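You operate a simulated robot arm through the tools that you are given. There is no shell and no other tool.

The job below is to be done with a simulated robot arm. You get a single attempt, and the scene is never put back.

## Task
Set the teal gem on the purple Lucky sign's pale patch with green glue.
Fine: first cover the patch using the glue dabber, stand it back in its cup, put the lid back on the pot; leave the other glue lids and the green Breezy sign. Set down upright: glue dabber. A coat counts when it lies all over at full strength: go over it till it gets no stronger.

It is judged by the outcome, as a careful person would: the job done as asked, and still so three seconds after it is handed in. It fails if anything else is knocked over, pushed out of place, dropped, spilled or broken. Lids that push on must go on centred and level and be pressed home; caps that screw on are set level and turned clockwise until they are tight.

## Robot
A 7-joint arm with a two-finger parallel gripper, fixed in place. Base frame: the origin is on the floor under the middle of its stand, x ahead of it, y to its left, z up; the work surface is at about z = 0.88. Units: m, degrees, N and s.
It reaches about 1.479 m from its shoulder. Its first joint turns from -166.0 to 166.0 degrees. Payload 4.4 kg.
The tool frame sits at the grasp point between the pads (the TCP): z along the fingers, y along the line on which they close. The tips reach 0.023 m beyond it. The gripper opens to 0.094 m. The fingers are 0.038 m wide and 0.01 m thick; the gripper's body (0.054 by 0.096 m) begins 0.039 m behind the TCP.
Orientation is that of the tool frame in the base frame, as a unit quaternion [w, x, y, z]. With the fingers straight down and closing along the base's y, the tool's x points along the base's -x, its y along +y and its z along -z.

## Interface
- The arm moves only by the tool step_arm. Its arguments are lists of equal length, an entry for each row: "rot": the turn, a rotation vector about the base's x, y, z in degrees, a list of three; "slide": the shift along the base's x, y, z in m, a list of three; "grip": the opening, from 0 (shut) to 1 (fully open). In form: {"rot": [[ax, ay, az], ...], "slide": [[tx, ty, tz], ...], "grip": [grip, ...]}. A call has 1 to 20 rows; each row is the pose to reach, as a shift and turn from the pose commanded when the call began. A row lasts 0.2 s, in which the tool goes at most 0.05 m and 8.6 degrees; a call with a longer step from one row to the next is refused whole, and so is a gripper value outside its range. A pose out of reach is approached as far as the arm can. The call stops where the force on the tool passes 90 N (or 10 N more than at its start, if that is more) or the arm is blocked; 0.2 s more then pass. Each finger travels about 0.072 m/s and halts on what it meets, pressing with about 44 N; the grip force reading is that of the motor and also rises with nothing between the fingers. The clock runs only during rows and for 0.2 s after the last one: add rows that repeat a pose to give the fingers time. It gives the time, the measured TCP pose, the force on the tool (base axes), the opening and the grip force at its end, in the units of the frame above (readings bear some noise), with the torque about the TCP (base axes, N m) and any sound that the robot's microphone picked up.
- Cameras (640 x 400 px; columns grow to the right, rows downward): "scene" is fixed at [0.049, 0.5002, 1.6316]; the picture's right is [-0.14, -0.99, 0.00], its down [-0.63, 0.09, -0.78] and it looks along [0.77, -0.11, -0.63] (base axes); focal length 373 px, centre (320, 200). "wrist" rides on the gripper at [0.086, 0.016, -0.075] in the tool frame; the picture's right is [-0.18, 0.98, 0.00], its down [-0.58, -0.11, -0.81] and it looks along [-0.79, -0.15, 0.59] (tool axes); focal length 243 px, centre (320, 200). There is no depth. A picture from a camera that has moved, and an enlarged one, comes with that camera's place and axes in the base frame and with its lens.
- get_image(camera): a new picture of that camera. The clock stands still meanwhile.
- zoom(camera, box): a new picture of the part [left, top, right, bottom] of that camera's present view, enlarged. The clock stands still meanwhile.
- finish_job(): hands the job in; it is judged then, once.

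Places have to be worked out from the pictures, the camera data and where the tool is seen. Open the gripper and draw the arm clear of the work before you hand the job in, unless the task says otherwise.

The tools are called after "Request:" as name(argument=value, ...) on one line, values as JSON. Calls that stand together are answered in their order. step_arm: Moves the arm, as the interface text tells. Its arguments: {"type":"object","properties":{"rot":{"type":"array","items":{"type":"array","items":{"type":"number"}}},"slide":{"type":"array","items":{"type":"array","items":{"type":"number"}}},"grip":{"type":"array","items":{"type":"number"}}},"required":["rot","slide","grip"]} The other tools are called the same way: get_image (camera) takes a picture; zoom (camera, box) takes an enlarged picture of a part of a camera's view; finish_job () hands the job in.

At the start:

```text
time: 0.0
position: [0.805, 0.2356, 1.1923]
tool_rot: [0.0, 0.0, 1.0, 0.0]
ft_force: [-0.2, 0.4, -0.2]
torque: [0.0, -0.02, 0.0]
finger_gap: 0.0939
finger_force: 0.0
```

scene: 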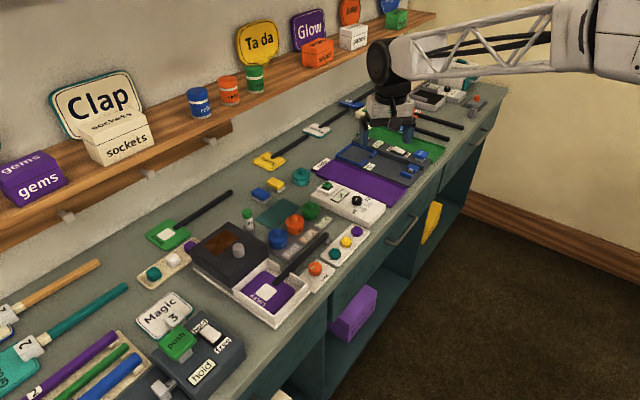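
wrist: 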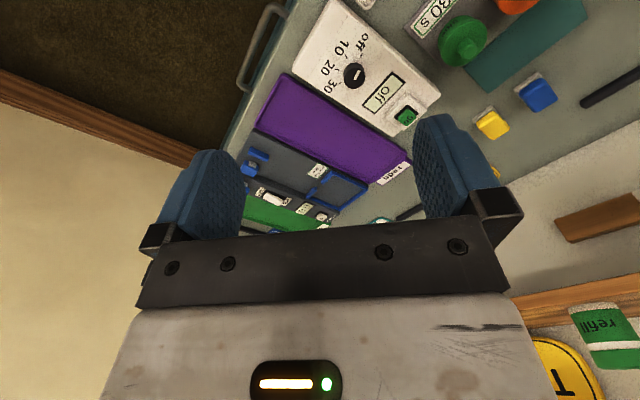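

The scene is crowded, so I first take enlarged pictures to find the purple Lucky sign, the glue pots, the dabber and the teal gem.

Request:
zoom(camera="scene", box=[140, 180, 300, 280])

Request:
zoom(camera="scene", box=[240, 150, 400, 250])

Request:
zoom(camera="scene", box=[340, 70, 500, 170])

Request:
zoom(camera="scene", box=[220, 220, 380, 320])

Request:
zoom(camera="scene", box=[0, 240, 240, 400])

```text
4.00 times, centred on (220, 230) of scene
camera zoom: at [0.049, 0.5002, 1.6316], right [-0.14, -0.99, 0.0], down [-0.63, 0.09, -0.78], along [0.77, -0.11, -0.63], focal length 1491 px, centre (720, 80)
```

zoom: 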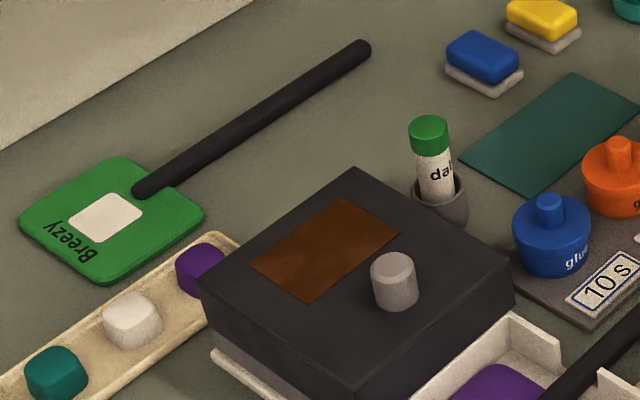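

```text
4.00 times, centred on (320, 200) of scene
camera zoom: at [0.049, 0.5002, 1.6316], right [-0.14, -0.99, 0.0], down [-0.63, 0.09, -0.78], along [0.77, -0.11, -0.63], focal length 1491 px, centre (320, 200)
```

zoom: 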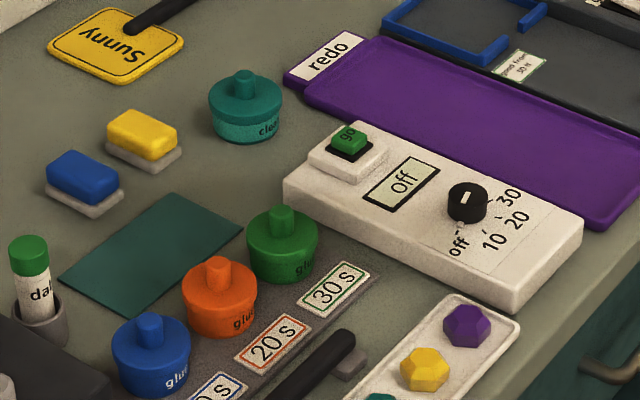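

```text
4.00 times, centred on (420, 120) of scene
camera zoom: at [0.049, 0.5002, 1.6316], right [-0.14, -0.99, 0.0], down [-0.63, 0.09, -0.78], along [0.77, -0.11, -0.63], focal length 1491 px, centre (-80, 520)
```

zoom: 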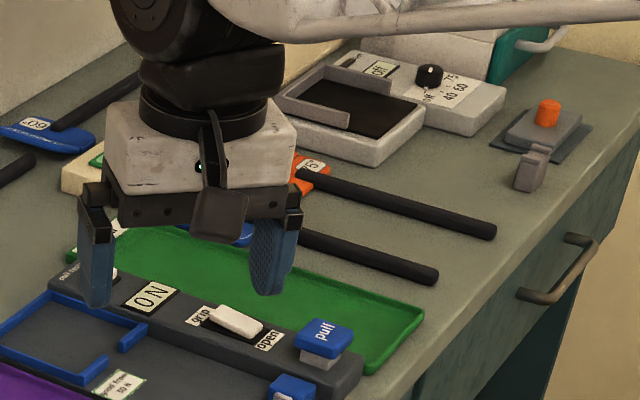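

```text
4.00 times, centred on (300, 270) of scene
camera zoom: at [0.049, 0.5002, 1.6316], right [-0.14, -0.99, 0.0], down [-0.63, 0.09, -0.78], along [0.77, -0.11, -0.63], focal length 1491 px, centre (400, -80)
```

zoom: 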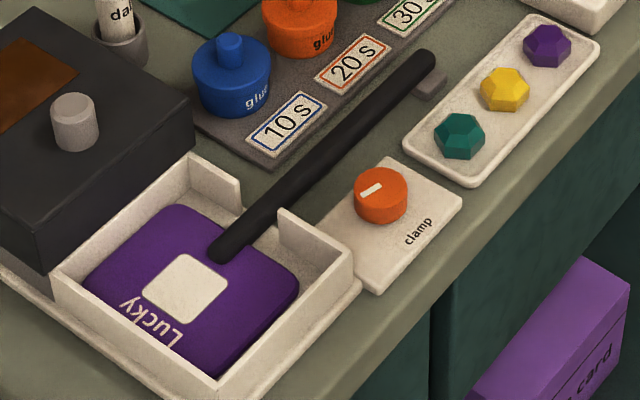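

```text
2.50 times, centred on (120, 320) of scene
camera zoom: at [0.049, 0.5002, 1.6316], right [-0.14, -0.99, 0.0], down [-0.63, 0.09, -0.78], along [0.77, -0.11, -0.63], focal length 932 px, centre (820, -100)
```

zoom: 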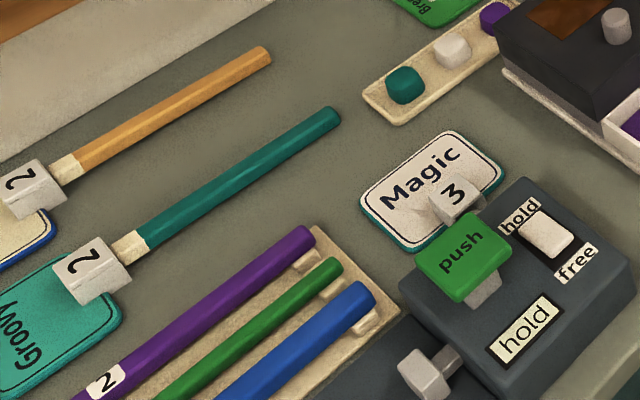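

I zoom in closer on the pots, the dabber and the Lucky sign's tray to understand how the lids go on and what the labels say.

Request:
zoom(camera="scene", box=[264, 190, 344, 240])

Request:
zoom(camera="scene", box=[215, 195, 295, 245])

Request:
zoom(camera="scene", box=[230, 255, 326, 330])

Request:
zoom(camera="scene", box=[300, 220, 380, 270])

Request:
get_image(camera="scene")

```text
8.00 times, centred on (304, 215) of scene
camera zoom: at [0.049, 0.5002, 1.6316], right [-0.14, -0.99, 0.0], down [-0.63, 0.09, -0.78], along [0.77, -0.11, -0.63], focal length 2983 px, centre (448, 80)
```

zoom: 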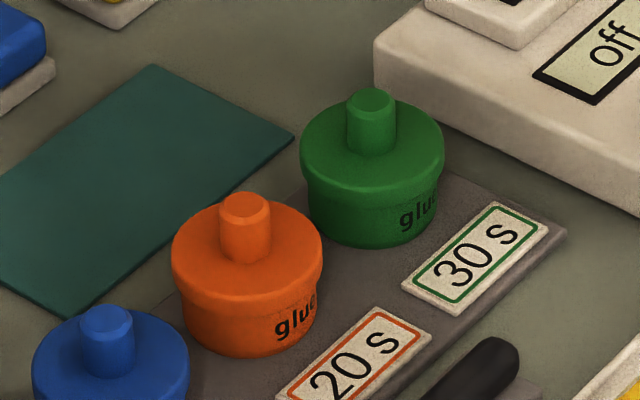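

```text
8.00 times, centred on (255, 220) of scene
camera zoom: at [0.049, 0.5002, 1.6316], right [-0.14, -0.99, 0.0], down [-0.63, 0.09, -0.78], along [0.77, -0.11, -0.63], focal length 2983 px, centre (840, 40)
```

zoom: 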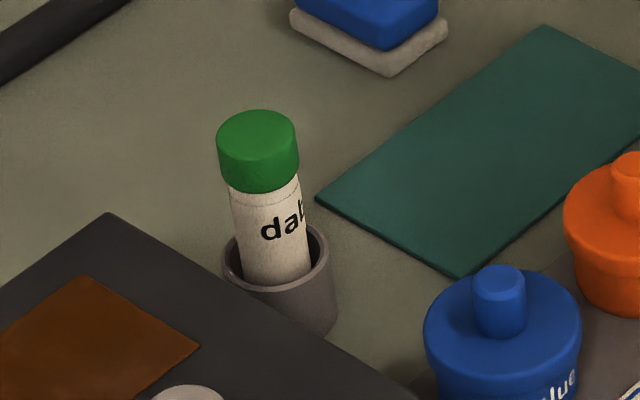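

```text
5.33 times, centred on (278, 292) of scene
camera zoom: at [0.049, 0.5002, 1.6316], right [-0.14, -0.99, 0.0], down [-0.63, 0.09, -0.78], along [0.77, -0.11, -0.63], focal length 1988 px, centre (544, -293)
```

zoom: 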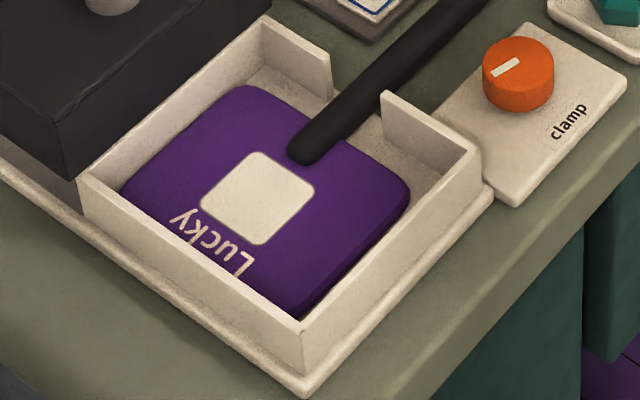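

```text
8.00 times, centred on (340, 245) of scene
camera zoom: at [0.049, 0.5002, 1.6316], right [-0.14, -0.99, 0.0], down [-0.63, 0.09, -0.78], along [0.77, -0.11, -0.63], focal length 2983 px, centre (160, -160)
```

zoom: 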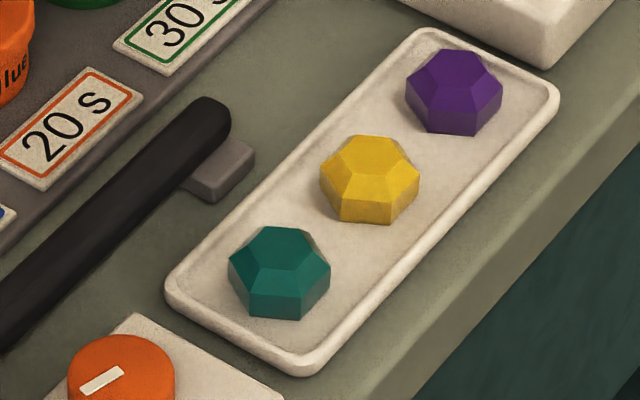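

```text
taken
```

scene: 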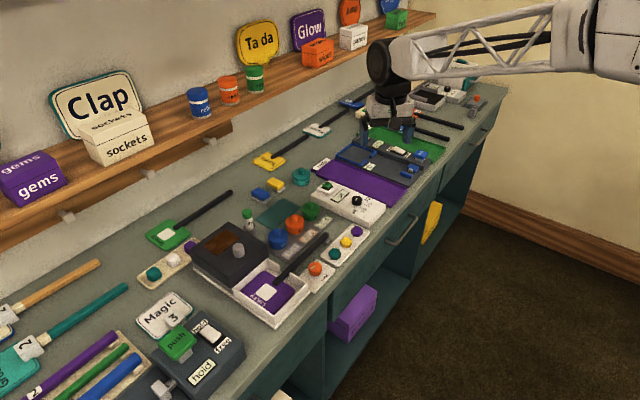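

The Lucky sign lies in the white tray at about (0.615, 0.55), the teal gem at about (0.71, 0.365), the green pot at about (0.89, 0.41) and the dabber's cup at about (0.84, 0.59). I move the wrist camera high and clear to look from closer, starting with the pots and the dabber.

Request:
step_arm(rot=[[0, 0, 0], [0, 0, 0], [0, 0, 0], [0, 0, 0], [0, 0, 0], [0, 0, 0], [0, 0, 0], [0, 0, 0]], slide=[[-0.03, 0.03, 0], [-0.06, 0.06, 0], [-0.09, 0.09, 0], [-0.12, 0.12, 0], [-0.15, 0.15, 0], [-0.18, 0.18, 0], [-0.205, 0.205, 0], [-0.205, 0.215, 0]], grip=[1, 1, 1, 1, 1, 1, 1, 1])

Request:
get_image(camera="wrist")

```text
time: 1.8
position: [0.6007, 0.4519, 1.192]
tool_rot: [0.0, 0.0, 1.0, 0.0]
ft_force: [0.2, 0.3, 0.1]
torque: [0.01, 0.0, -0.01]
finger_gap: 0.094
finger_force: 0.0
```

```text
taken
camera wrist: at [0.5141, 0.4661, 1.2663], right [0.18, 0.98, 0.0], down [0.58, -0.11, 0.81], along [0.79, -0.15, -0.59], focal length 243 px, centre (320, 200)
```

wrist: 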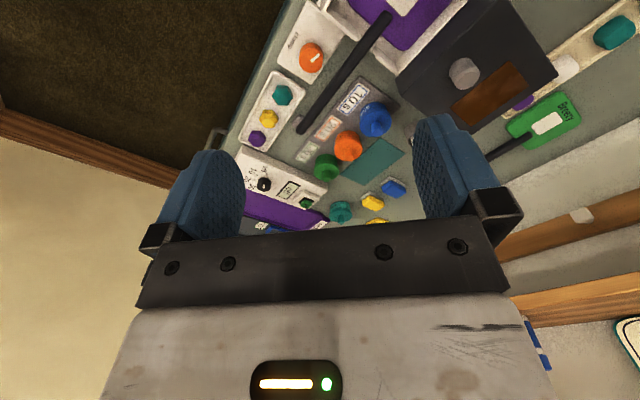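

The wrist view shows the pots, gems, dark box and Lucky sign; I enlarge that region.

Request:
zoom(camera="wrist", box=[230, 60, 430, 220])

Request:
zoom(camera="wrist", box=[330, 0, 590, 160])

```text
2.50 times, centred on (330, 140) of wrist
camera zoom: at [0.5141, 0.4661, 1.2663], right [0.18, 0.98, 0.0], down [0.58, -0.11, 0.81], along [0.79, -0.15, -0.59], focal length 606 px, centre (295, 350)
```

zoom: 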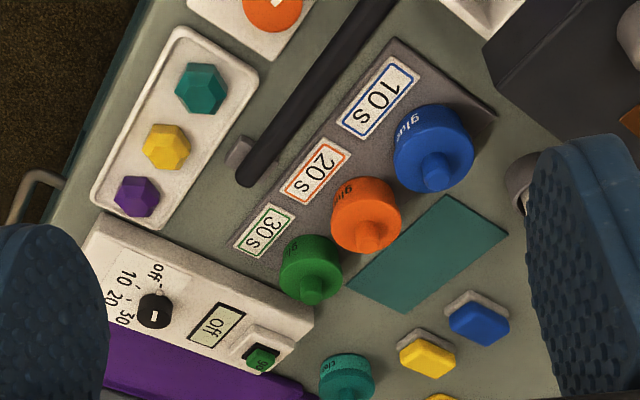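

```text
2.46 times, centred on (460, 80) of wrist
camera zoom: at [0.5141, 0.4661, 1.2663], right [0.18, 0.98, 0.0], down [0.58, -0.11, 0.81], along [0.79, -0.15, -0.59], focal length 597 px, centre (-25, 495)
```

zoom: 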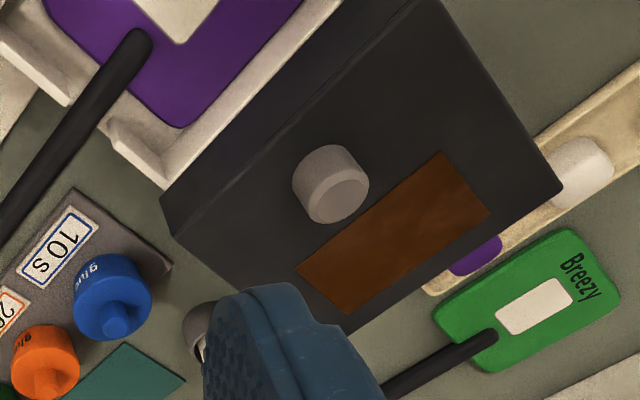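

I look closer at the timer box, the hood and the tray to understand what the 30 s label means.

Request:
zoom(camera="wrist", box=[230, 140, 350, 230])

Request:
zoom(camera="scene", box=[300, 155, 400, 235])

Request:
zoom(camera="scene", box=[180, 210, 300, 300])

Request:
zoom(camera="scene", box=[330, 80, 510, 200])

```text
4.44 times, centred on (290, 185) of wrist
camera zoom: at [0.5141, 0.4661, 1.2663], right [0.18, 0.98, 0.0], down [0.58, -0.11, 0.81], along [0.79, -0.15, -0.59], focal length 1078 px, centre (453, 267)
```

zoom: 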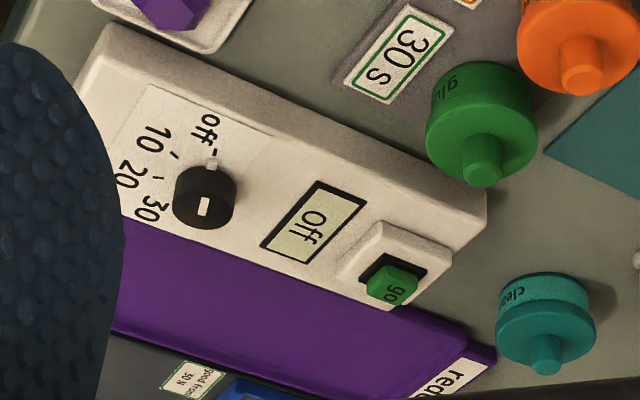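

```text
5.00 times, centred on (350, 195) of scene
camera zoom: at [0.049, 0.5002, 1.6316], right [-0.14, -0.99, 0.0], down [-0.63, 0.09, -0.78], along [0.77, -0.11, -0.63], focal length 1864 px, centre (170, 225)
```

zoom: 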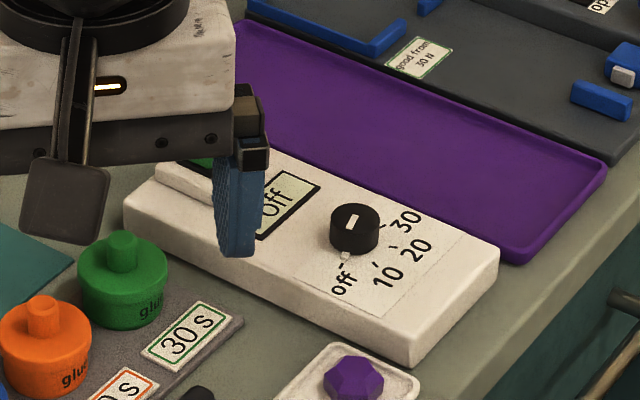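

```text
4.44 times, centred on (240, 255) of scene
camera zoom: at [0.049, 0.5002, 1.6316], right [-0.14, -0.99, 0.0], down [-0.63, 0.09, -0.78], along [0.77, -0.11, -0.63], focal length 1657 px, centre (676, -44)
```

zoom: 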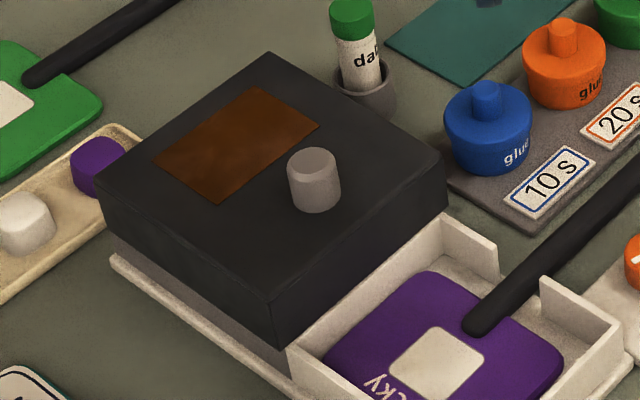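

```text
3.33 times, centred on (420, 140) of scene
camera zoom: at [0.049, 0.5002, 1.6316], right [-0.14, -0.99, 0.0], down [-0.63, 0.09, -0.78], along [0.77, -0.11, -0.63], focal length 1243 px, centre (-13, 400)
```

zoom: 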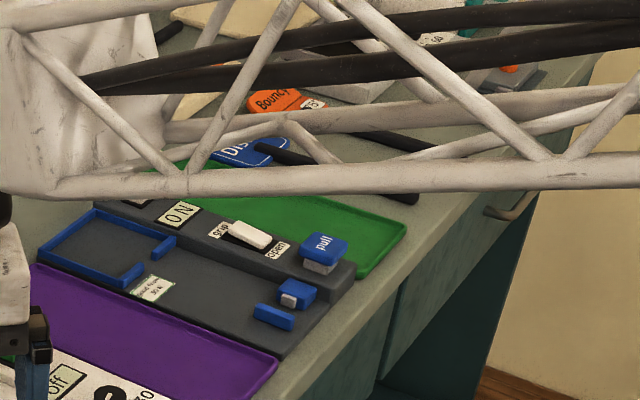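

The scene shows a glue bench whose 30 s label belongs to the green pot. For accurate positions I tilt the hand so that the wrist camera looks straight down, high over the pots and dabber.

Request:
step_arm(rot=[[0, 6.6, 0], [0, 13.2, 0], [0, 19.8, 0], [0, 26.4, 0], [0, 33.0, 0], [0, 39.6, 0], [0, 46.2, 0], [0, 53.0, 0], [0, 53.0, 0]], slide=[[0.03, 0.005, 0.005], [0.06, 0.01, 0.01], [0.09, 0.015, 0.015], [0.12, 0.02, 0.02], [0.15, 0.025, 0.025], [0.18, 0.03, 0.03], [0.21, 0.035, 0.03], [0.235, 0.04, 0.03], [0.235, 0.04, 0.03]], grip=[1, 1, 1, 1, 1, 1, 1, 1, 1])

Request:
get_image(camera="wrist")

Request:
get_image(camera="scene")

```text
time: 3.8
position: [0.8029, 0.4838, 1.2165]
tool_rot: [-0.388, 0.0, 0.922, 0.0]
ft_force: [0.0, -1.4, 0.7]
torque: [-0.02, -0.03, -0.04]
finger_gap: 0.0938
finger_force: 0.1
out of reach, approached as far as the arm can: row 7, 8, 9
```

```text
taken
camera wrist: at [0.7975, 0.4982, 1.3307], right [0.13, 0.98, -0.13], down [0.98, -0.11, 0.15], along [0.13, -0.15, -0.98], focal length 243 px, centre (320, 200)
```

wrist: 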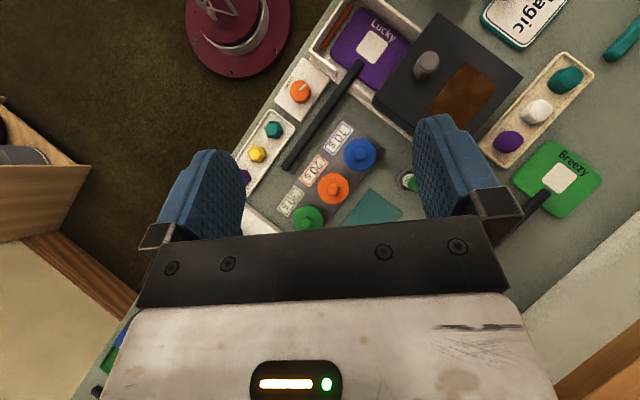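

```text
taken
```

scene: 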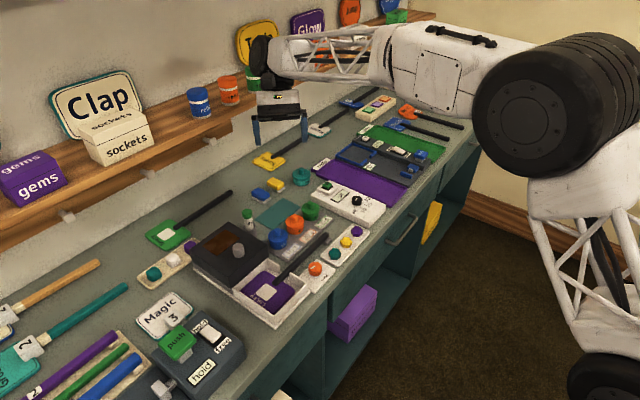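

This near-overhead view is good. I enlarge each item to measure it.

Request:
zoom(camera="wrist", box=[280, 120, 440, 220])

Request:
zoom(camera="wrist", box=[300, 0, 460, 100])

Request:
zoom(camera="wrist", box=[220, 60, 380, 160])

```text
4.00 times, centred on (360, 170) of wrist
camera zoom: at [0.7975, 0.4982, 1.3307], right [0.13, 0.98, -0.13], down [0.98, -0.11, 0.15], along [0.13, -0.15, -0.98], focal length 970 px, centre (160, 320)
```

zoom: 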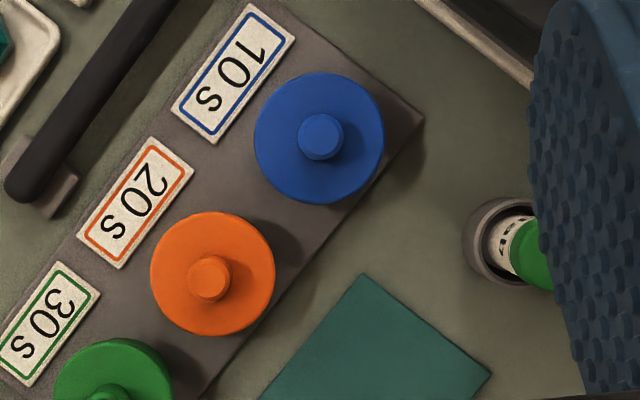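

```text
4.00 times, centred on (380, 50) of wrist
camera zoom: at [0.7975, 0.4982, 1.3307], right [0.13, 0.98, -0.13], down [0.98, -0.11, 0.15], along [0.13, -0.15, -0.98], focal length 970 px, centre (80, 800)
```

zoom: 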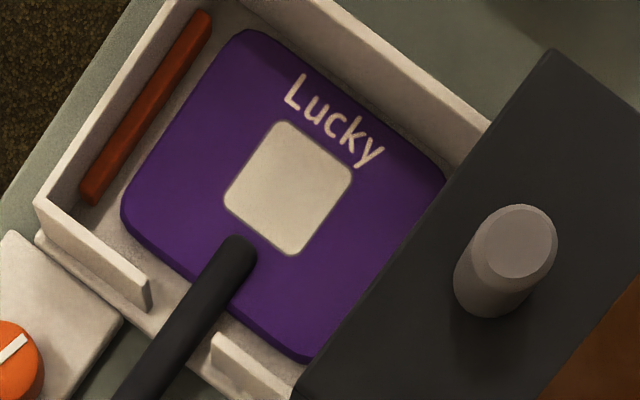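

```text
4.00 times, centred on (300, 110) of wrist
camera zoom: at [0.7975, 0.4982, 1.3307], right [0.13, 0.98, -0.13], down [0.98, -0.11, 0.15], along [0.13, -0.15, -0.98], focal length 970 px, centre (400, 560)
```

zoom: 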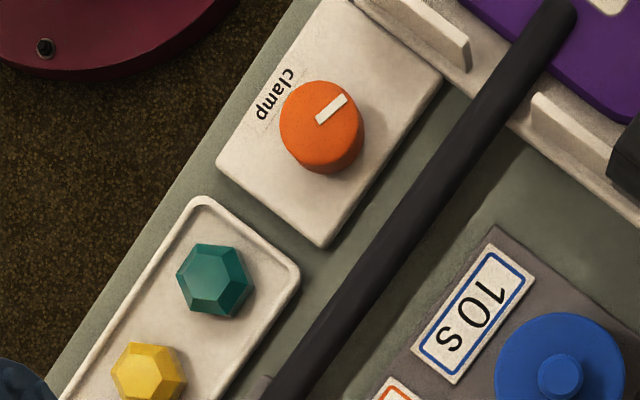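

Measured so far: patch about (0.617, 0.550, 0.898), about 36 mm square; teal gem about (0.720, 0.3655), about 35 mm across; pots spaced 72 mm along the bench. Next I shift the hand to see the dabber cup and green lid between the fingers.

Request:
step_arm(rot=[[0, -6, 0], [0, -12, 0], [0, -18, 0], [0, -18, 0]], slide=[[-0.015, 0.02, -0.024], [-0.03, 0.04, -0.048], [-0.0457, 0.058, -0.072], [-0.0457, 0.058, -0.072]], grip=[1, 1, 1, 1])

Request:
get_image(camera="wrist")

```text
time: 4.8
position: [0.758, 0.5411, 1.1434]
tool_rot: [-0.24, 0.0, 0.971, -0.001]
ft_force: [-0.1, -0.7, 0.3]
torque: [-0.04, -0.02, -0.02]
finger_gap: 0.094
finger_force: 0.1
```

```text
taken
camera wrist: at [0.7168, 0.5561, 1.2497], right [0.16, 0.98, -0.09], down [0.89, -0.11, 0.44], along [0.43, -0.15, -0.89], focal length 243 px, centre (320, 200)
```

wrist: 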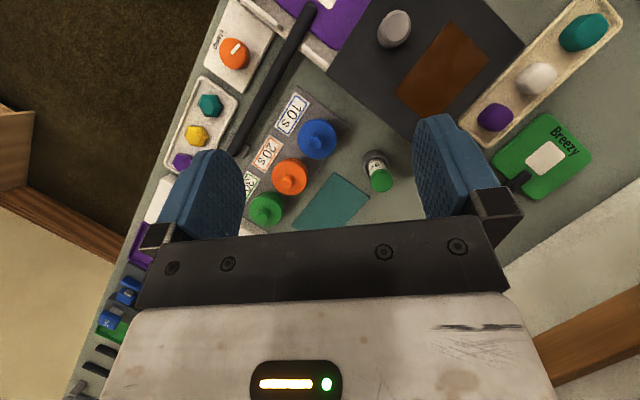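

Request:
zoom(camera="wrist", box=[340, 130, 420, 210])

Request:
zoom(camera="wrist", box=[220, 100, 380, 240])

Request:
zoom(camera="wrist", box=[160, 70, 280, 180])

```text
5.00 times, centred on (380, 170) of wrist
camera zoom: at [0.7168, 0.5561, 1.2497], right [0.16, 0.98, -0.09], down [0.89, -0.11, 0.44], along [0.43, -0.15, -0.89], focal length 1213 px, centre (20, 350)
```

zoom: 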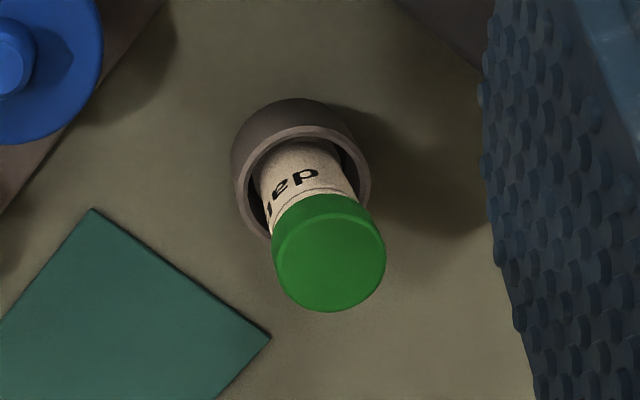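

```text
2.86 times, centred on (300, 170) of wrist
camera zoom: at [0.7168, 0.5561, 1.2497], right [0.16, 0.98, -0.09], down [0.89, -0.11, 0.44], along [0.43, -0.15, -0.89], focal length 693 px, centre (377, 286)
```

zoom: 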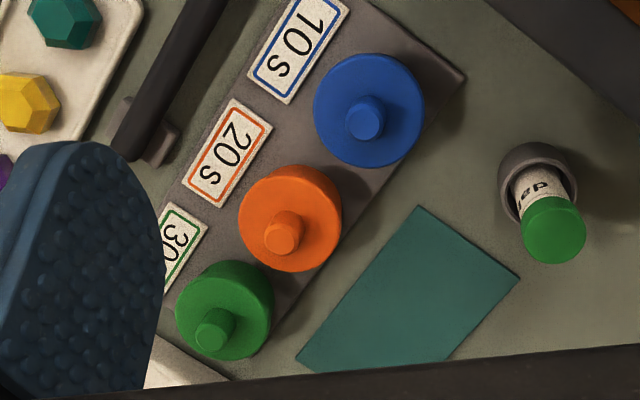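

```text
3.64 times, centred on (220, 125) of wrist
camera zoom: at [0.7168, 0.5561, 1.2497], right [0.16, 0.98, -0.09], down [0.89, -0.11, 0.44], along [0.43, -0.15, -0.89], focal length 882 px, centre (684, 473)
```

zoom: 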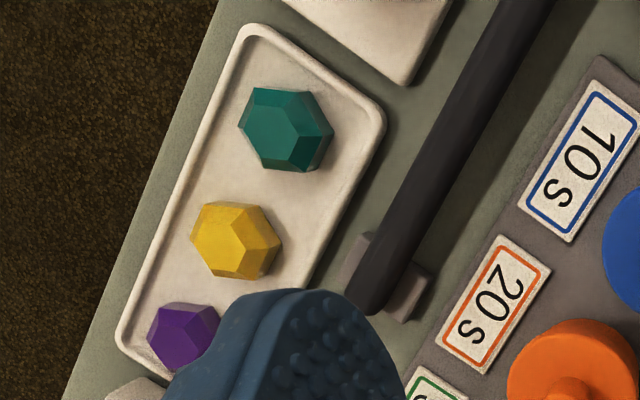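

Triangulated: green knob top about (0.882, 0.410, 0.945), dabber cap top about (0.837, 0.589, 0.969) standing upright in a cup with rim at about z 0.908, hood knob top at about z 0.993. I straighten the tool and go above the green lid with the fingers partly open, then check.

Request:
step_arm(rot=[[0, -5.5, 0], [0, -11, 0], [0, -16.5, 0], [0, -22, 0], [0, -27.77, 0], [0, -27.77, 0], [0, -27.77, 0]], slide=[[0.02, -0.02, -0.01], [0.04, -0.045, -0.025], [0.065, -0.07, -0.045], [0.09, -0.095, -0.065], [0.11, -0.115, -0.085], [0.124, -0.1311, -0.1034], [0.124, -0.1311, -0.1034]], grip=[0.5, 0.5, 0.5, 0.5, 0.5, 0.5, 0.5])

Request:
get_image(camera="wrist")

Request:
zoom(camera="scene", box=[240, 150, 400, 250])

```text
time: 6.4
position: [0.8821, 0.409, 1.0404]
tool_rot: [0.0, 0.0, 1.0, 0.0]
ft_force: [0.0, 0.5, 0.0]
torque: [-0.02, -0.03, 0.02]
finger_gap: 0.0469
finger_force: 0.0
```

```text
taken
camera wrist: at [0.7956, 0.4247, 1.1149], right [0.18, 0.98, 0.0], down [0.58, -0.11, 0.81], along [0.79, -0.15, -0.59], focal length 243 px, centre (320, 200)
```

wrist: 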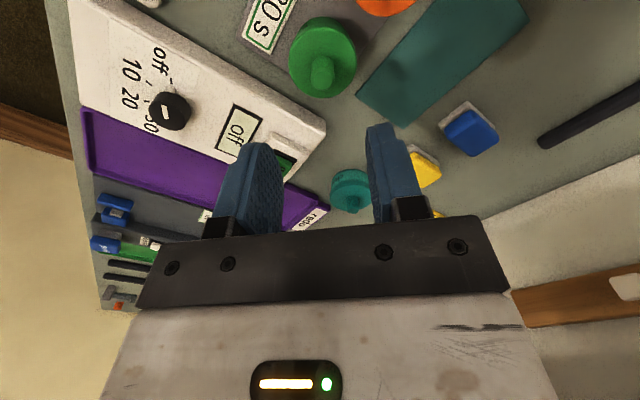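

```text
4.00 times, centred on (320, 200) of scene
camera zoom: at [0.049, 0.5002, 1.6316], right [-0.14, -0.99, 0.0], down [-0.63, 0.09, -0.78], along [0.77, -0.11, -0.63], focal length 1491 px, centre (320, 200)
```

zoom: 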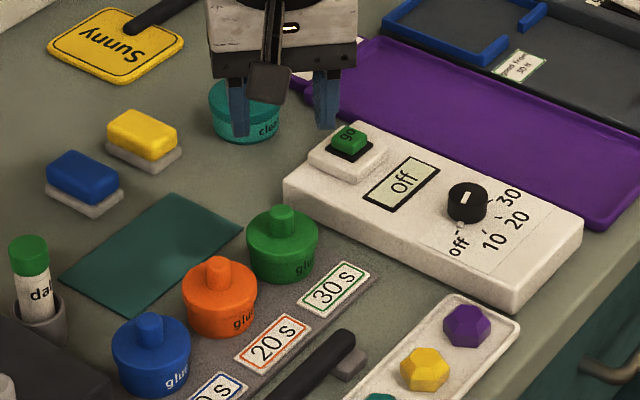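

The scene view shows the fingers lined up sideways with the green knob. I zoom the wrist view to check the fore-aft alignment.

Request:
zoom(camera="wrist", box=[260, 0, 420, 100])

```text
4.00 times, centred on (340, 50) of wrist
camera zoom: at [0.7956, 0.4247, 1.1149], right [0.18, 0.98, 0.0], down [0.58, -0.11, 0.81], along [0.79, -0.15, -0.59], focal length 970 px, centre (240, 800)
```

zoom: 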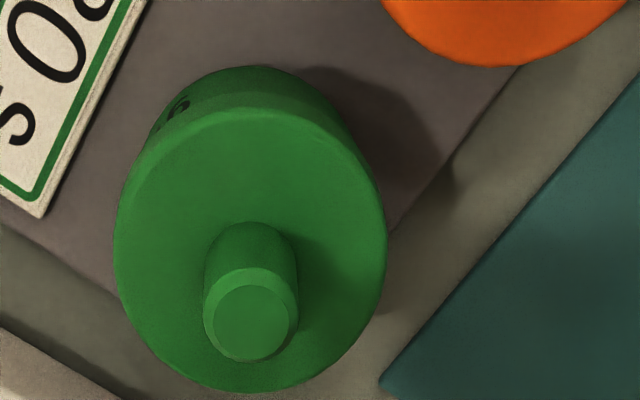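

Knob top comes out at about (0.884, 0.4105, 0.943), diameter about 17 mm, lid top about z 0.917. I descend so the tips end just above the lid and close on the knob.

Request:
step_arm(rot=[[0, 0, 0], [0, 0, 0], [0, 0, 0], [0, 0, 0], [0, 0, 0]], slide=[[0.0016, 0.0012, -0.04], [0.0016, 0.0012, -0.07], [0.0016, 0.0012, -0.085], [0.0016, 0.0012, -0.0934], [0.0016, 0.0012, -0.0934]], grip=[0.5, 0.5, 0.5, 0.5, 0.5])

Request:
zoom(camera="scene", box=[264, 170, 344, 240])

Request:
get_image(camera="wrist")

```text
time: 7.6
position: [0.8841, 0.4104, 0.9472]
tool_rot: [0.0, 0.0, 1.0, -0.001]
ft_force: [-0.2, -0.3, 0.3]
torque: [-0.02, -0.01, -0.01]
finger_gap: 0.047
finger_force: 0.0
```

```text
5.71 times, centred on (304, 205) of scene
camera zoom: at [0.049, 0.5002, 1.6316], right [-0.14, -0.99, 0.0], down [-0.63, 0.09, -0.78], along [0.77, -0.11, -0.63], focal length 2130 px, centre (411, 171)
```

zoom: 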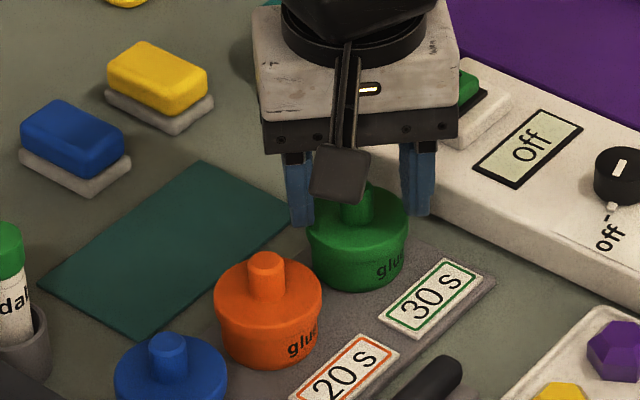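

```text
taken
camera wrist: at [0.7975, 0.4257, 1.0219], right [0.18, 0.98, 0.0], down [0.58, -0.11, 0.81], along [0.79, -0.15, -0.59], focal length 243 px, centre (320, 200)
```

wrist: 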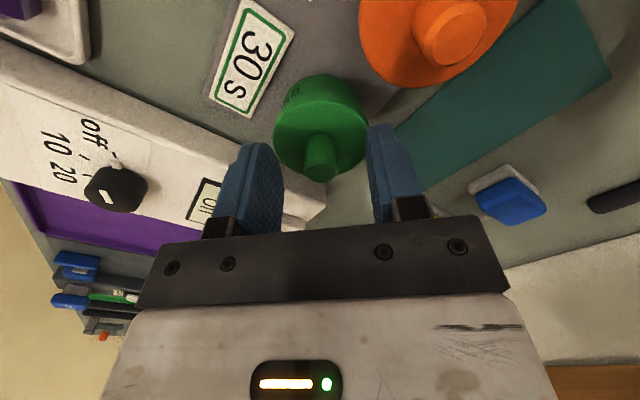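

The knob is centred between the fingers with no contact. I close on it.

Request:
step_arm(rot=[[0, 0, 0], [0, 0, 0], [0, 0, 0]], slide=[[0, 0, 0], [0, 0, 0], [0, 0, 0]], grip=[0.1, 0.1, 0.1])

Request:
zoom(camera="wrist", box=[220, 60, 420, 220])

```text
time: 8.4
position: [0.8843, 0.4107, 0.9484]
tool_rot: [0.001, 0.0, 1.0, 0.0]
ft_force: [-0.3, 0.6, -0.2]
torque: [0.01, -0.01, -0.02]
finger_gap: 0.0155
finger_force: 43.7
heard: snap
```

```text
2.50 times, centred on (320, 140) of wrist
camera zoom: at [0.7975, 0.4257, 1.0221], right [0.18, 0.98, 0.0], down [0.58, -0.11, 0.81], along [0.79, -0.15, -0.59], focal length 606 px, centre (320, 350)
```

zoom: 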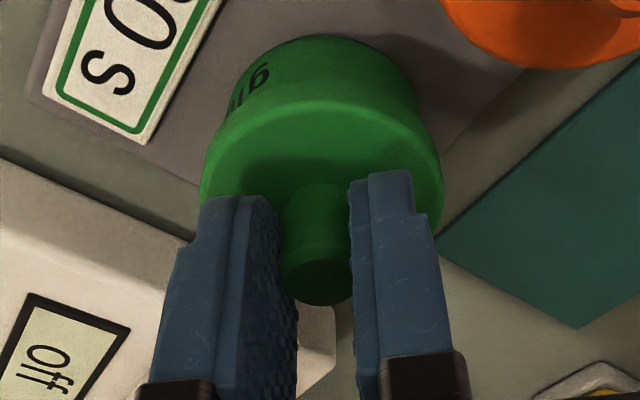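

A snap was heard as the fingers took hold at a gap of 15.5 mm, so the lid may already have loosened. I lift straight up slowly, a few centimetres, and check that the pot stays.

Request:
step_arm(rot=[[0, 0, 0], [0, 0, 0], [0, 0, 0], [0, 0, 0], [0, 0, 0], [0, 0, 0]], slide=[[0, 0, 0.003], [0, 0, 0.007], [0, 0, 0.012], [0, 0, 0.02], [0, 0, 0.03], [0, 0, 0.03]], grip=[0.1, 0.1, 0.1, 0.1, 0.1, 0.1])

Request:
zoom(camera="wrist", box=[220, 60, 420, 220])

Request:
zoom(camera="scene", box=[264, 170, 344, 240])

```text
time: 9.8
position: [0.8842, 0.4103, 0.9786]
tool_rot: [0.0, 0.0, 1.0, 0.0]
ft_force: [-0.3, -0.2, -0.3]
torque: [-0.01, 0.0, -0.02]
finger_gap: 0.0155
finger_force: 43.5
```

```text
2.50 times, centred on (320, 140) of wrist
camera zoom: at [0.7978, 0.4259, 1.0522], right [0.18, 0.98, 0.0], down [0.58, -0.11, 0.81], along [0.79, -0.15, -0.59], focal length 606 px, centre (320, 350)
```

zoom: 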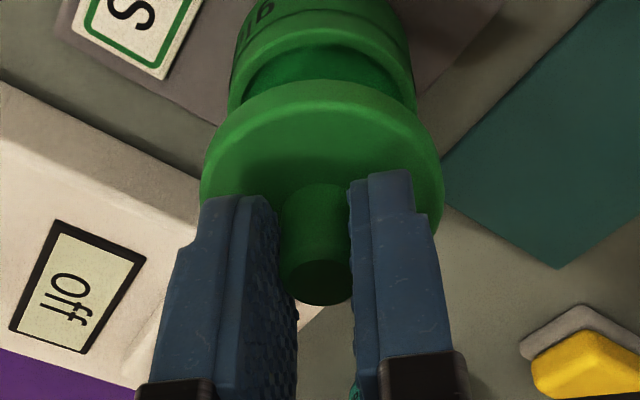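

```text
5.71 times, centred on (304, 205) of scene
camera zoom: at [0.049, 0.5002, 1.6316], right [-0.14, -0.99, 0.0], down [-0.63, 0.09, -0.78], along [0.77, -0.11, -0.63], focal length 2130 px, centre (411, 171)
```

zoom: 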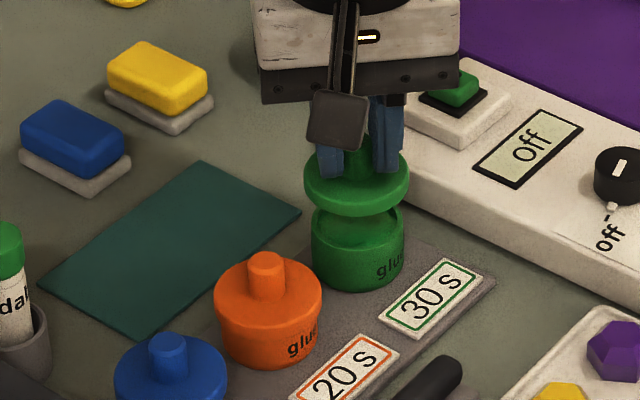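

The lid is off and the pot stayed put. I carry the lid level to the middle of the dark teal mat, at about (0.920, 0.506), stopping just above it.

Request:
step_arm(rot=[[0, 0, 0], [0, 0, 0], [0, 0, 0], [0, 0, 0], [0, 0, 0], [0, 0, 0], [0, 0, 0], [0, 0, 0]], slide=[[0, 0, 0.03], [0.01, 0.03, 0.03], [0.023, 0.065, 0.03], [0.036, 0.096, 0.03], [0.036, 0.096, 0.0], [0.036, 0.096, -0.03], [0.036, 0.096, -0.046], [0.036, 0.096, -0.046]], grip=[0.1, 0.1, 0.1, 0.1, 0.1, 0.1, 0.1, 0.1])

Request:
zoom(camera="scene", box=[240, 160, 340, 240])

Request:
zoom(camera="wrist", box=[180, 0, 460, 200])

```text
time: 11.6
position: [0.9202, 0.5065, 0.9305]
tool_rot: [0.001, 0.0, 1.0, 0.0]
ft_force: [0.2, -0.1, -0.3]
torque: [0.02, 0.01, 0.0]
finger_gap: 0.0157
finger_force: 44.1
```

```text
5.00 times, centred on (290, 200) of scene
camera zoom: at [0.049, 0.5002, 1.6316], right [-0.14, -0.99, 0.0], down [-0.63, 0.09, -0.78], along [0.77, -0.11, -0.63], focal length 1864 px, centre (470, 200)
```

zoom: 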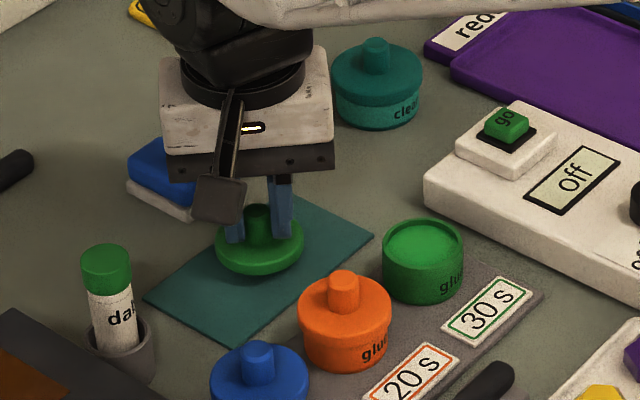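

```text
2.00 times, centred on (320, 100) of wrist
camera zoom: at [0.8335, 0.5218, 1.0053], right [0.18, 0.98, 0.0], down [0.58, -0.11, 0.81], along [0.79, -0.15, -0.59], focal length 485 px, centre (320, 400)
```

zoom: 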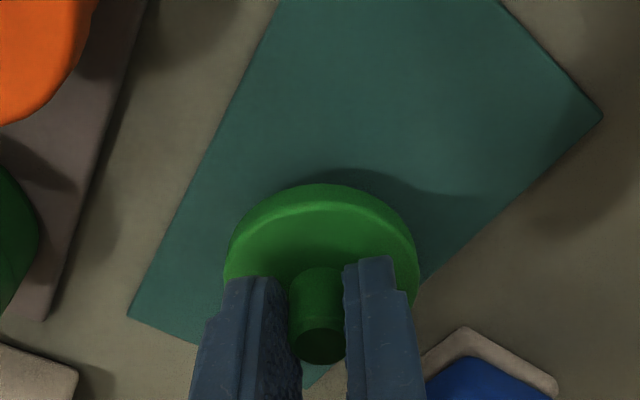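

The lid hangs just over the middle of the mat. I lower in small steps, watching the force for contact.

Request:
step_arm(rot=[[0, 0, 0], [0, 0, 0], [0, 0, 0]], slide=[[0, 0, -0.002], [0, 0, -0.004], [0, 0, -0.005]], grip=[0.1, 0.1, 0.1])

Request:
zoom(camera="scene", box=[260, 185, 320, 225])

```text
time: 12.4
position: [0.9204, 0.5074, 0.9255]
tool_rot: [0.001, 0.0, 1.0, 0.0]
ft_force: [-0.7, -0.4, 0.6]
torque: [0.01, -0.01, -0.01]
finger_gap: 0.0157
finger_force: 44.1
```

```text
10.00 times, centred on (290, 205) of scene
camera zoom: at [0.049, 0.5002, 1.6316], right [-0.14, -0.99, 0.0], down [-0.63, 0.09, -0.78], along [0.77, -0.11, -0.63], focal length 3728 px, centre (620, 150)
```

zoom: 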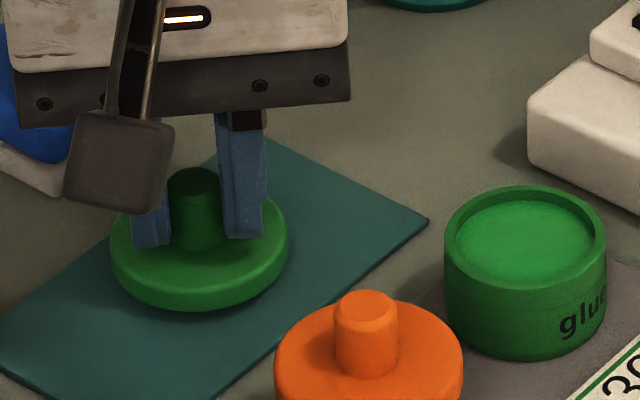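

Still no contact; a shadow gap remains. I lower on in 1.5 mm steps.

Request:
step_arm(rot=[[0, 0, 0], [0, 0, 0], [0, 0, 0]], slide=[[0, 0, -0.0015], [0, 0, -0.003], [0, 0, -0.0045]], grip=[0.1, 0.1, 0.1])

Request:
zoom(camera="scene", box=[260, 185, 320, 225])

```text
time: 13.2
position: [0.92, 0.5061, 0.9213]
tool_rot: [0.0, 0.0, 1.0, 0.0]
ft_force: [-0.3, 0.3, -0.3]
torque: [-0.01, -0.01, 0.0]
finger_gap: 0.0156
finger_force: 44.4
```

```text
10.00 times, centred on (290, 205) of scene
camera zoom: at [0.049, 0.5002, 1.6316], right [-0.14, -0.99, 0.0], down [-0.63, 0.09, -0.78], along [0.77, -0.11, -0.63], focal length 3728 px, centre (620, 150)
```

zoom: 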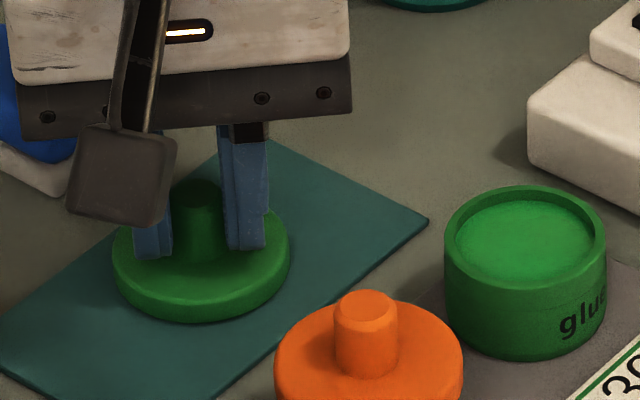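

Request:
step_arm(rot=[[0, 0, 0], [0, 0, 0], [0, 0, 0]], slide=[[0, 0, -0.001], [0, 0, -0.002], [0, 0, -0.003]], grip=[0.1, 0.1, 0.1])

Request:
zoom(camera="scene", box=[260, 185, 320, 225])

```text
time: 14.0
position: [0.9185, 0.5069, 0.9203]
tool_rot: [0.001, 0.0, 1.0, 0.001]
ft_force: [-3.7, -5.4, 11.5]
torque: [-0.13, 0.26, 0.0]
finger_gap: 0.0156
finger_force: 44.2
```

```text
10.00 times, centred on (290, 205) of scene
camera zoom: at [0.049, 0.5002, 1.6316], right [-0.14, -0.99, 0.0], down [-0.63, 0.09, -0.78], along [0.77, -0.11, -0.63], focal length 3728 px, centre (620, 150)
```

zoom: 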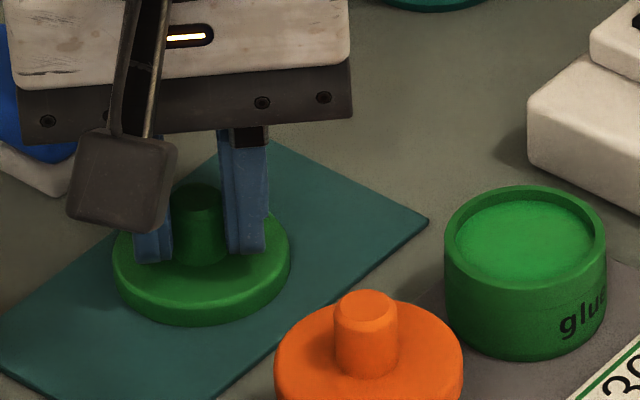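

Contact at about 11 N with the lid flat on the mat. I ease off, open, and rise clear.

Request:
step_arm(rot=[[0, 0, 0], [0, 0, 0], [0, 0, 0], [0, 0, 0], [0, 0, 0], [0, 0, 0], [0, 0, 0]], slide=[[0, 0, 0.0022], [0, 0, 0.0022], [0, 0, 0.0022], [0, 0, 0.0022], [0, 0, 0.02], [0, 0, 0.06], [0, 0, 0.1]], grip=[0.1, 0.45, 0.45, 0.45, 0.45, 0.45, 0.45])

Request:
zoom(camera="scene", box=[230, 150, 350, 240])

Request:
get_image(camera="wrist")

```text
time: 15.6
position: [0.9198, 0.5041, 1.0187]
tool_rot: [0.0, 0.0, 1.0, 0.0]
ft_force: [0.1, -0.3, -1.2]
torque: [0.0, -0.01, 0.0]
finger_gap: 0.0421
finger_force: 0.1
```

```text
4.44 times, centred on (290, 195) of scene
camera zoom: at [0.049, 0.5002, 1.6316], right [-0.14, -0.99, 0.0], down [-0.63, 0.09, -0.78], along [0.77, -0.11, -0.63], focal length 1657 px, centre (453, 222)
```

zoom: 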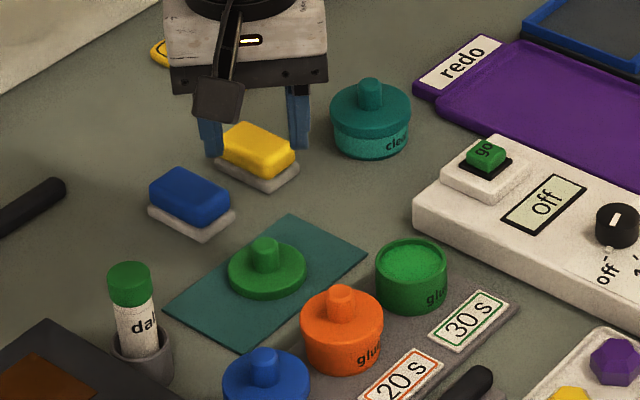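

```text
taken
camera wrist: at [0.8337, 0.521, 1.0931], right [0.18, 0.98, 0.0], down [0.58, -0.11, 0.81], along [0.79, -0.15, -0.59], focal length 243 px, centre (320, 200)
```

wrist: 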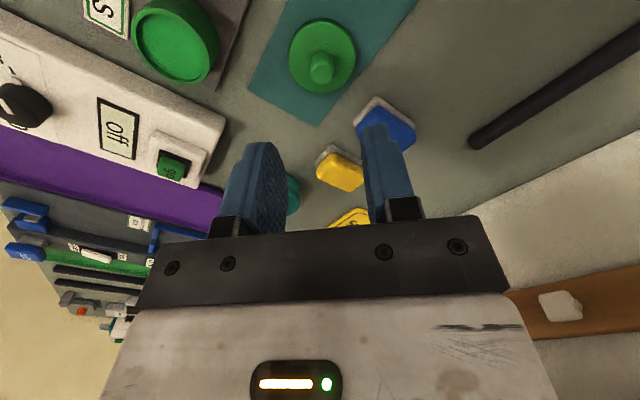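

The lid rests flat on the mat, and the pot shows green glue near its rim. Next I go above the dabber at about (0.837, 0.589).

Request:
step_arm(rot=[[0, 0, 0], [0, 0, 0], [0, 0, 0], [0, 0, 0], [0, 0, 0]], slide=[[-0.025, 0.025, 0.015], [-0.05, 0.05, 0.015], [-0.07, 0.07, 0.015], [-0.0824, 0.085, 0.015], [-0.0824, 0.085, 0.015]], grip=[0.6, 0.6, 0.6, 0.6, 0.6])

Request:
zoom(camera="scene", box=[190, 150, 310, 240])

Request:
zoom(camera="wrist", box=[220, 0, 420, 160])

```text
time: 16.8
position: [0.8373, 0.5892, 1.0334]
tool_rot: [0.0, 0.0, 1.0, 0.001]
ft_force: [0.4, 0.2, 0.1]
torque: [0.0, -0.02, -0.01]
finger_gap: 0.0562
finger_force: 0.0
```

```text
4.44 times, centred on (250, 195) of scene
camera zoom: at [0.049, 0.5002, 1.6316], right [-0.14, -0.99, 0.0], down [-0.63, 0.09, -0.78], along [0.77, -0.11, -0.63], focal length 1657 px, centre (631, 222)
```

zoom: 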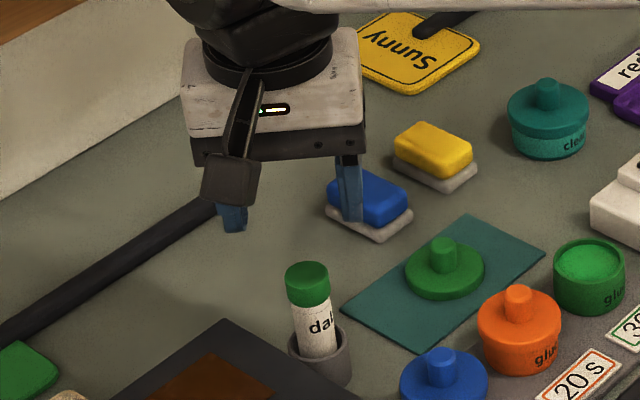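

```text
2.50 times, centred on (320, 80) of wrist
camera zoom: at [0.7512, 0.606, 1.1088], right [0.18, 0.98, 0.0], down [0.58, -0.11, 0.81], along [0.79, -0.15, -0.59], focal length 606 px, centre (320, 500)
```

zoom: 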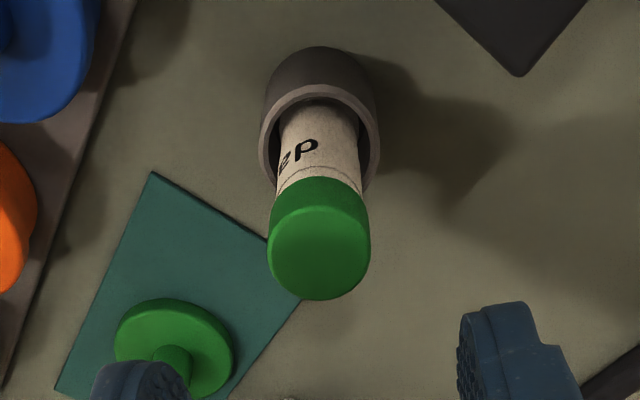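

The dabber cap sits centred below the fingers (about 1 mm agreement). I descend to z 0.955 and close on it.

Request:
step_arm(rot=[[0, 0, 0], [0, 0, 0], [0, 0, 0], [0, 0, 0], [0, 0, 0], [0, 0, 0], [0, 0, 0]], slide=[[-0.0005, 0.0003, -0.03], [-0.0005, 0.0003, -0.06], [-0.0005, 0.0003, -0.0784], [-0.0005, 0.0003, -0.0784], [-0.0005, 0.0003, -0.0784], [-0.0005, 0.0003, -0.0784], [-0.0005, 0.0003, -0.0784]], grip=[0.6, 0.6, 0.6, 0.2, 0.2, 0.2, 0.2])

Request:
zoom(camera="scene", box=[200, 180, 300, 260])

Request:
zoom(camera="wrist", box=[220, 60, 420, 220])

```text
time: 18.4
position: [0.8356, 0.5923, 0.9562]
tool_rot: [0.0, 0.0, 1.0, 0.0]
ft_force: [0.6, 0.1, 0.0]
torque: [-0.01, 0.01, -0.01]
finger_gap: 0.0247
finger_force: 44.1
```

```text
5.00 times, centred on (250, 220) of scene
camera zoom: at [0.049, 0.5002, 1.6316], right [-0.14, -0.99, 0.0], down [-0.63, 0.09, -0.78], along [0.77, -0.11, -0.63], focal length 1864 px, centre (670, 100)
```

zoom: 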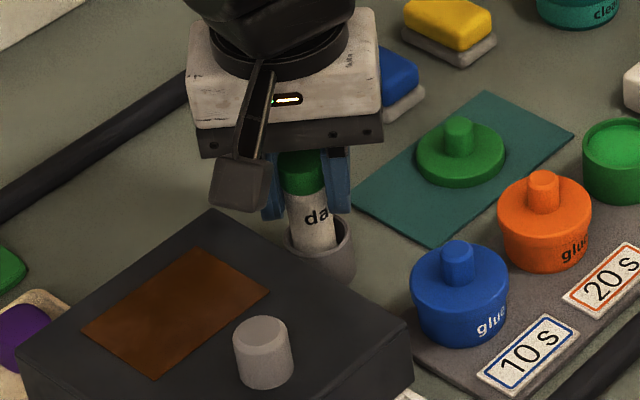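

```text
2.50 times, centred on (320, 140) of wrist
camera zoom: at [0.7505, 0.6076, 1.0305], right [0.18, 0.98, 0.0], down [0.58, -0.11, 0.81], along [0.79, -0.15, -0.59], focal length 606 px, centre (320, 350)
```

zoom: 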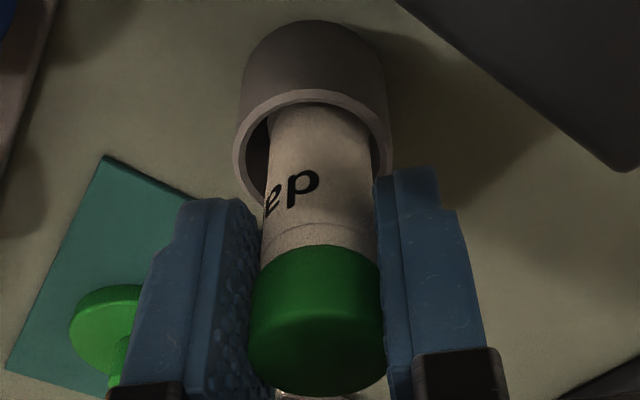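

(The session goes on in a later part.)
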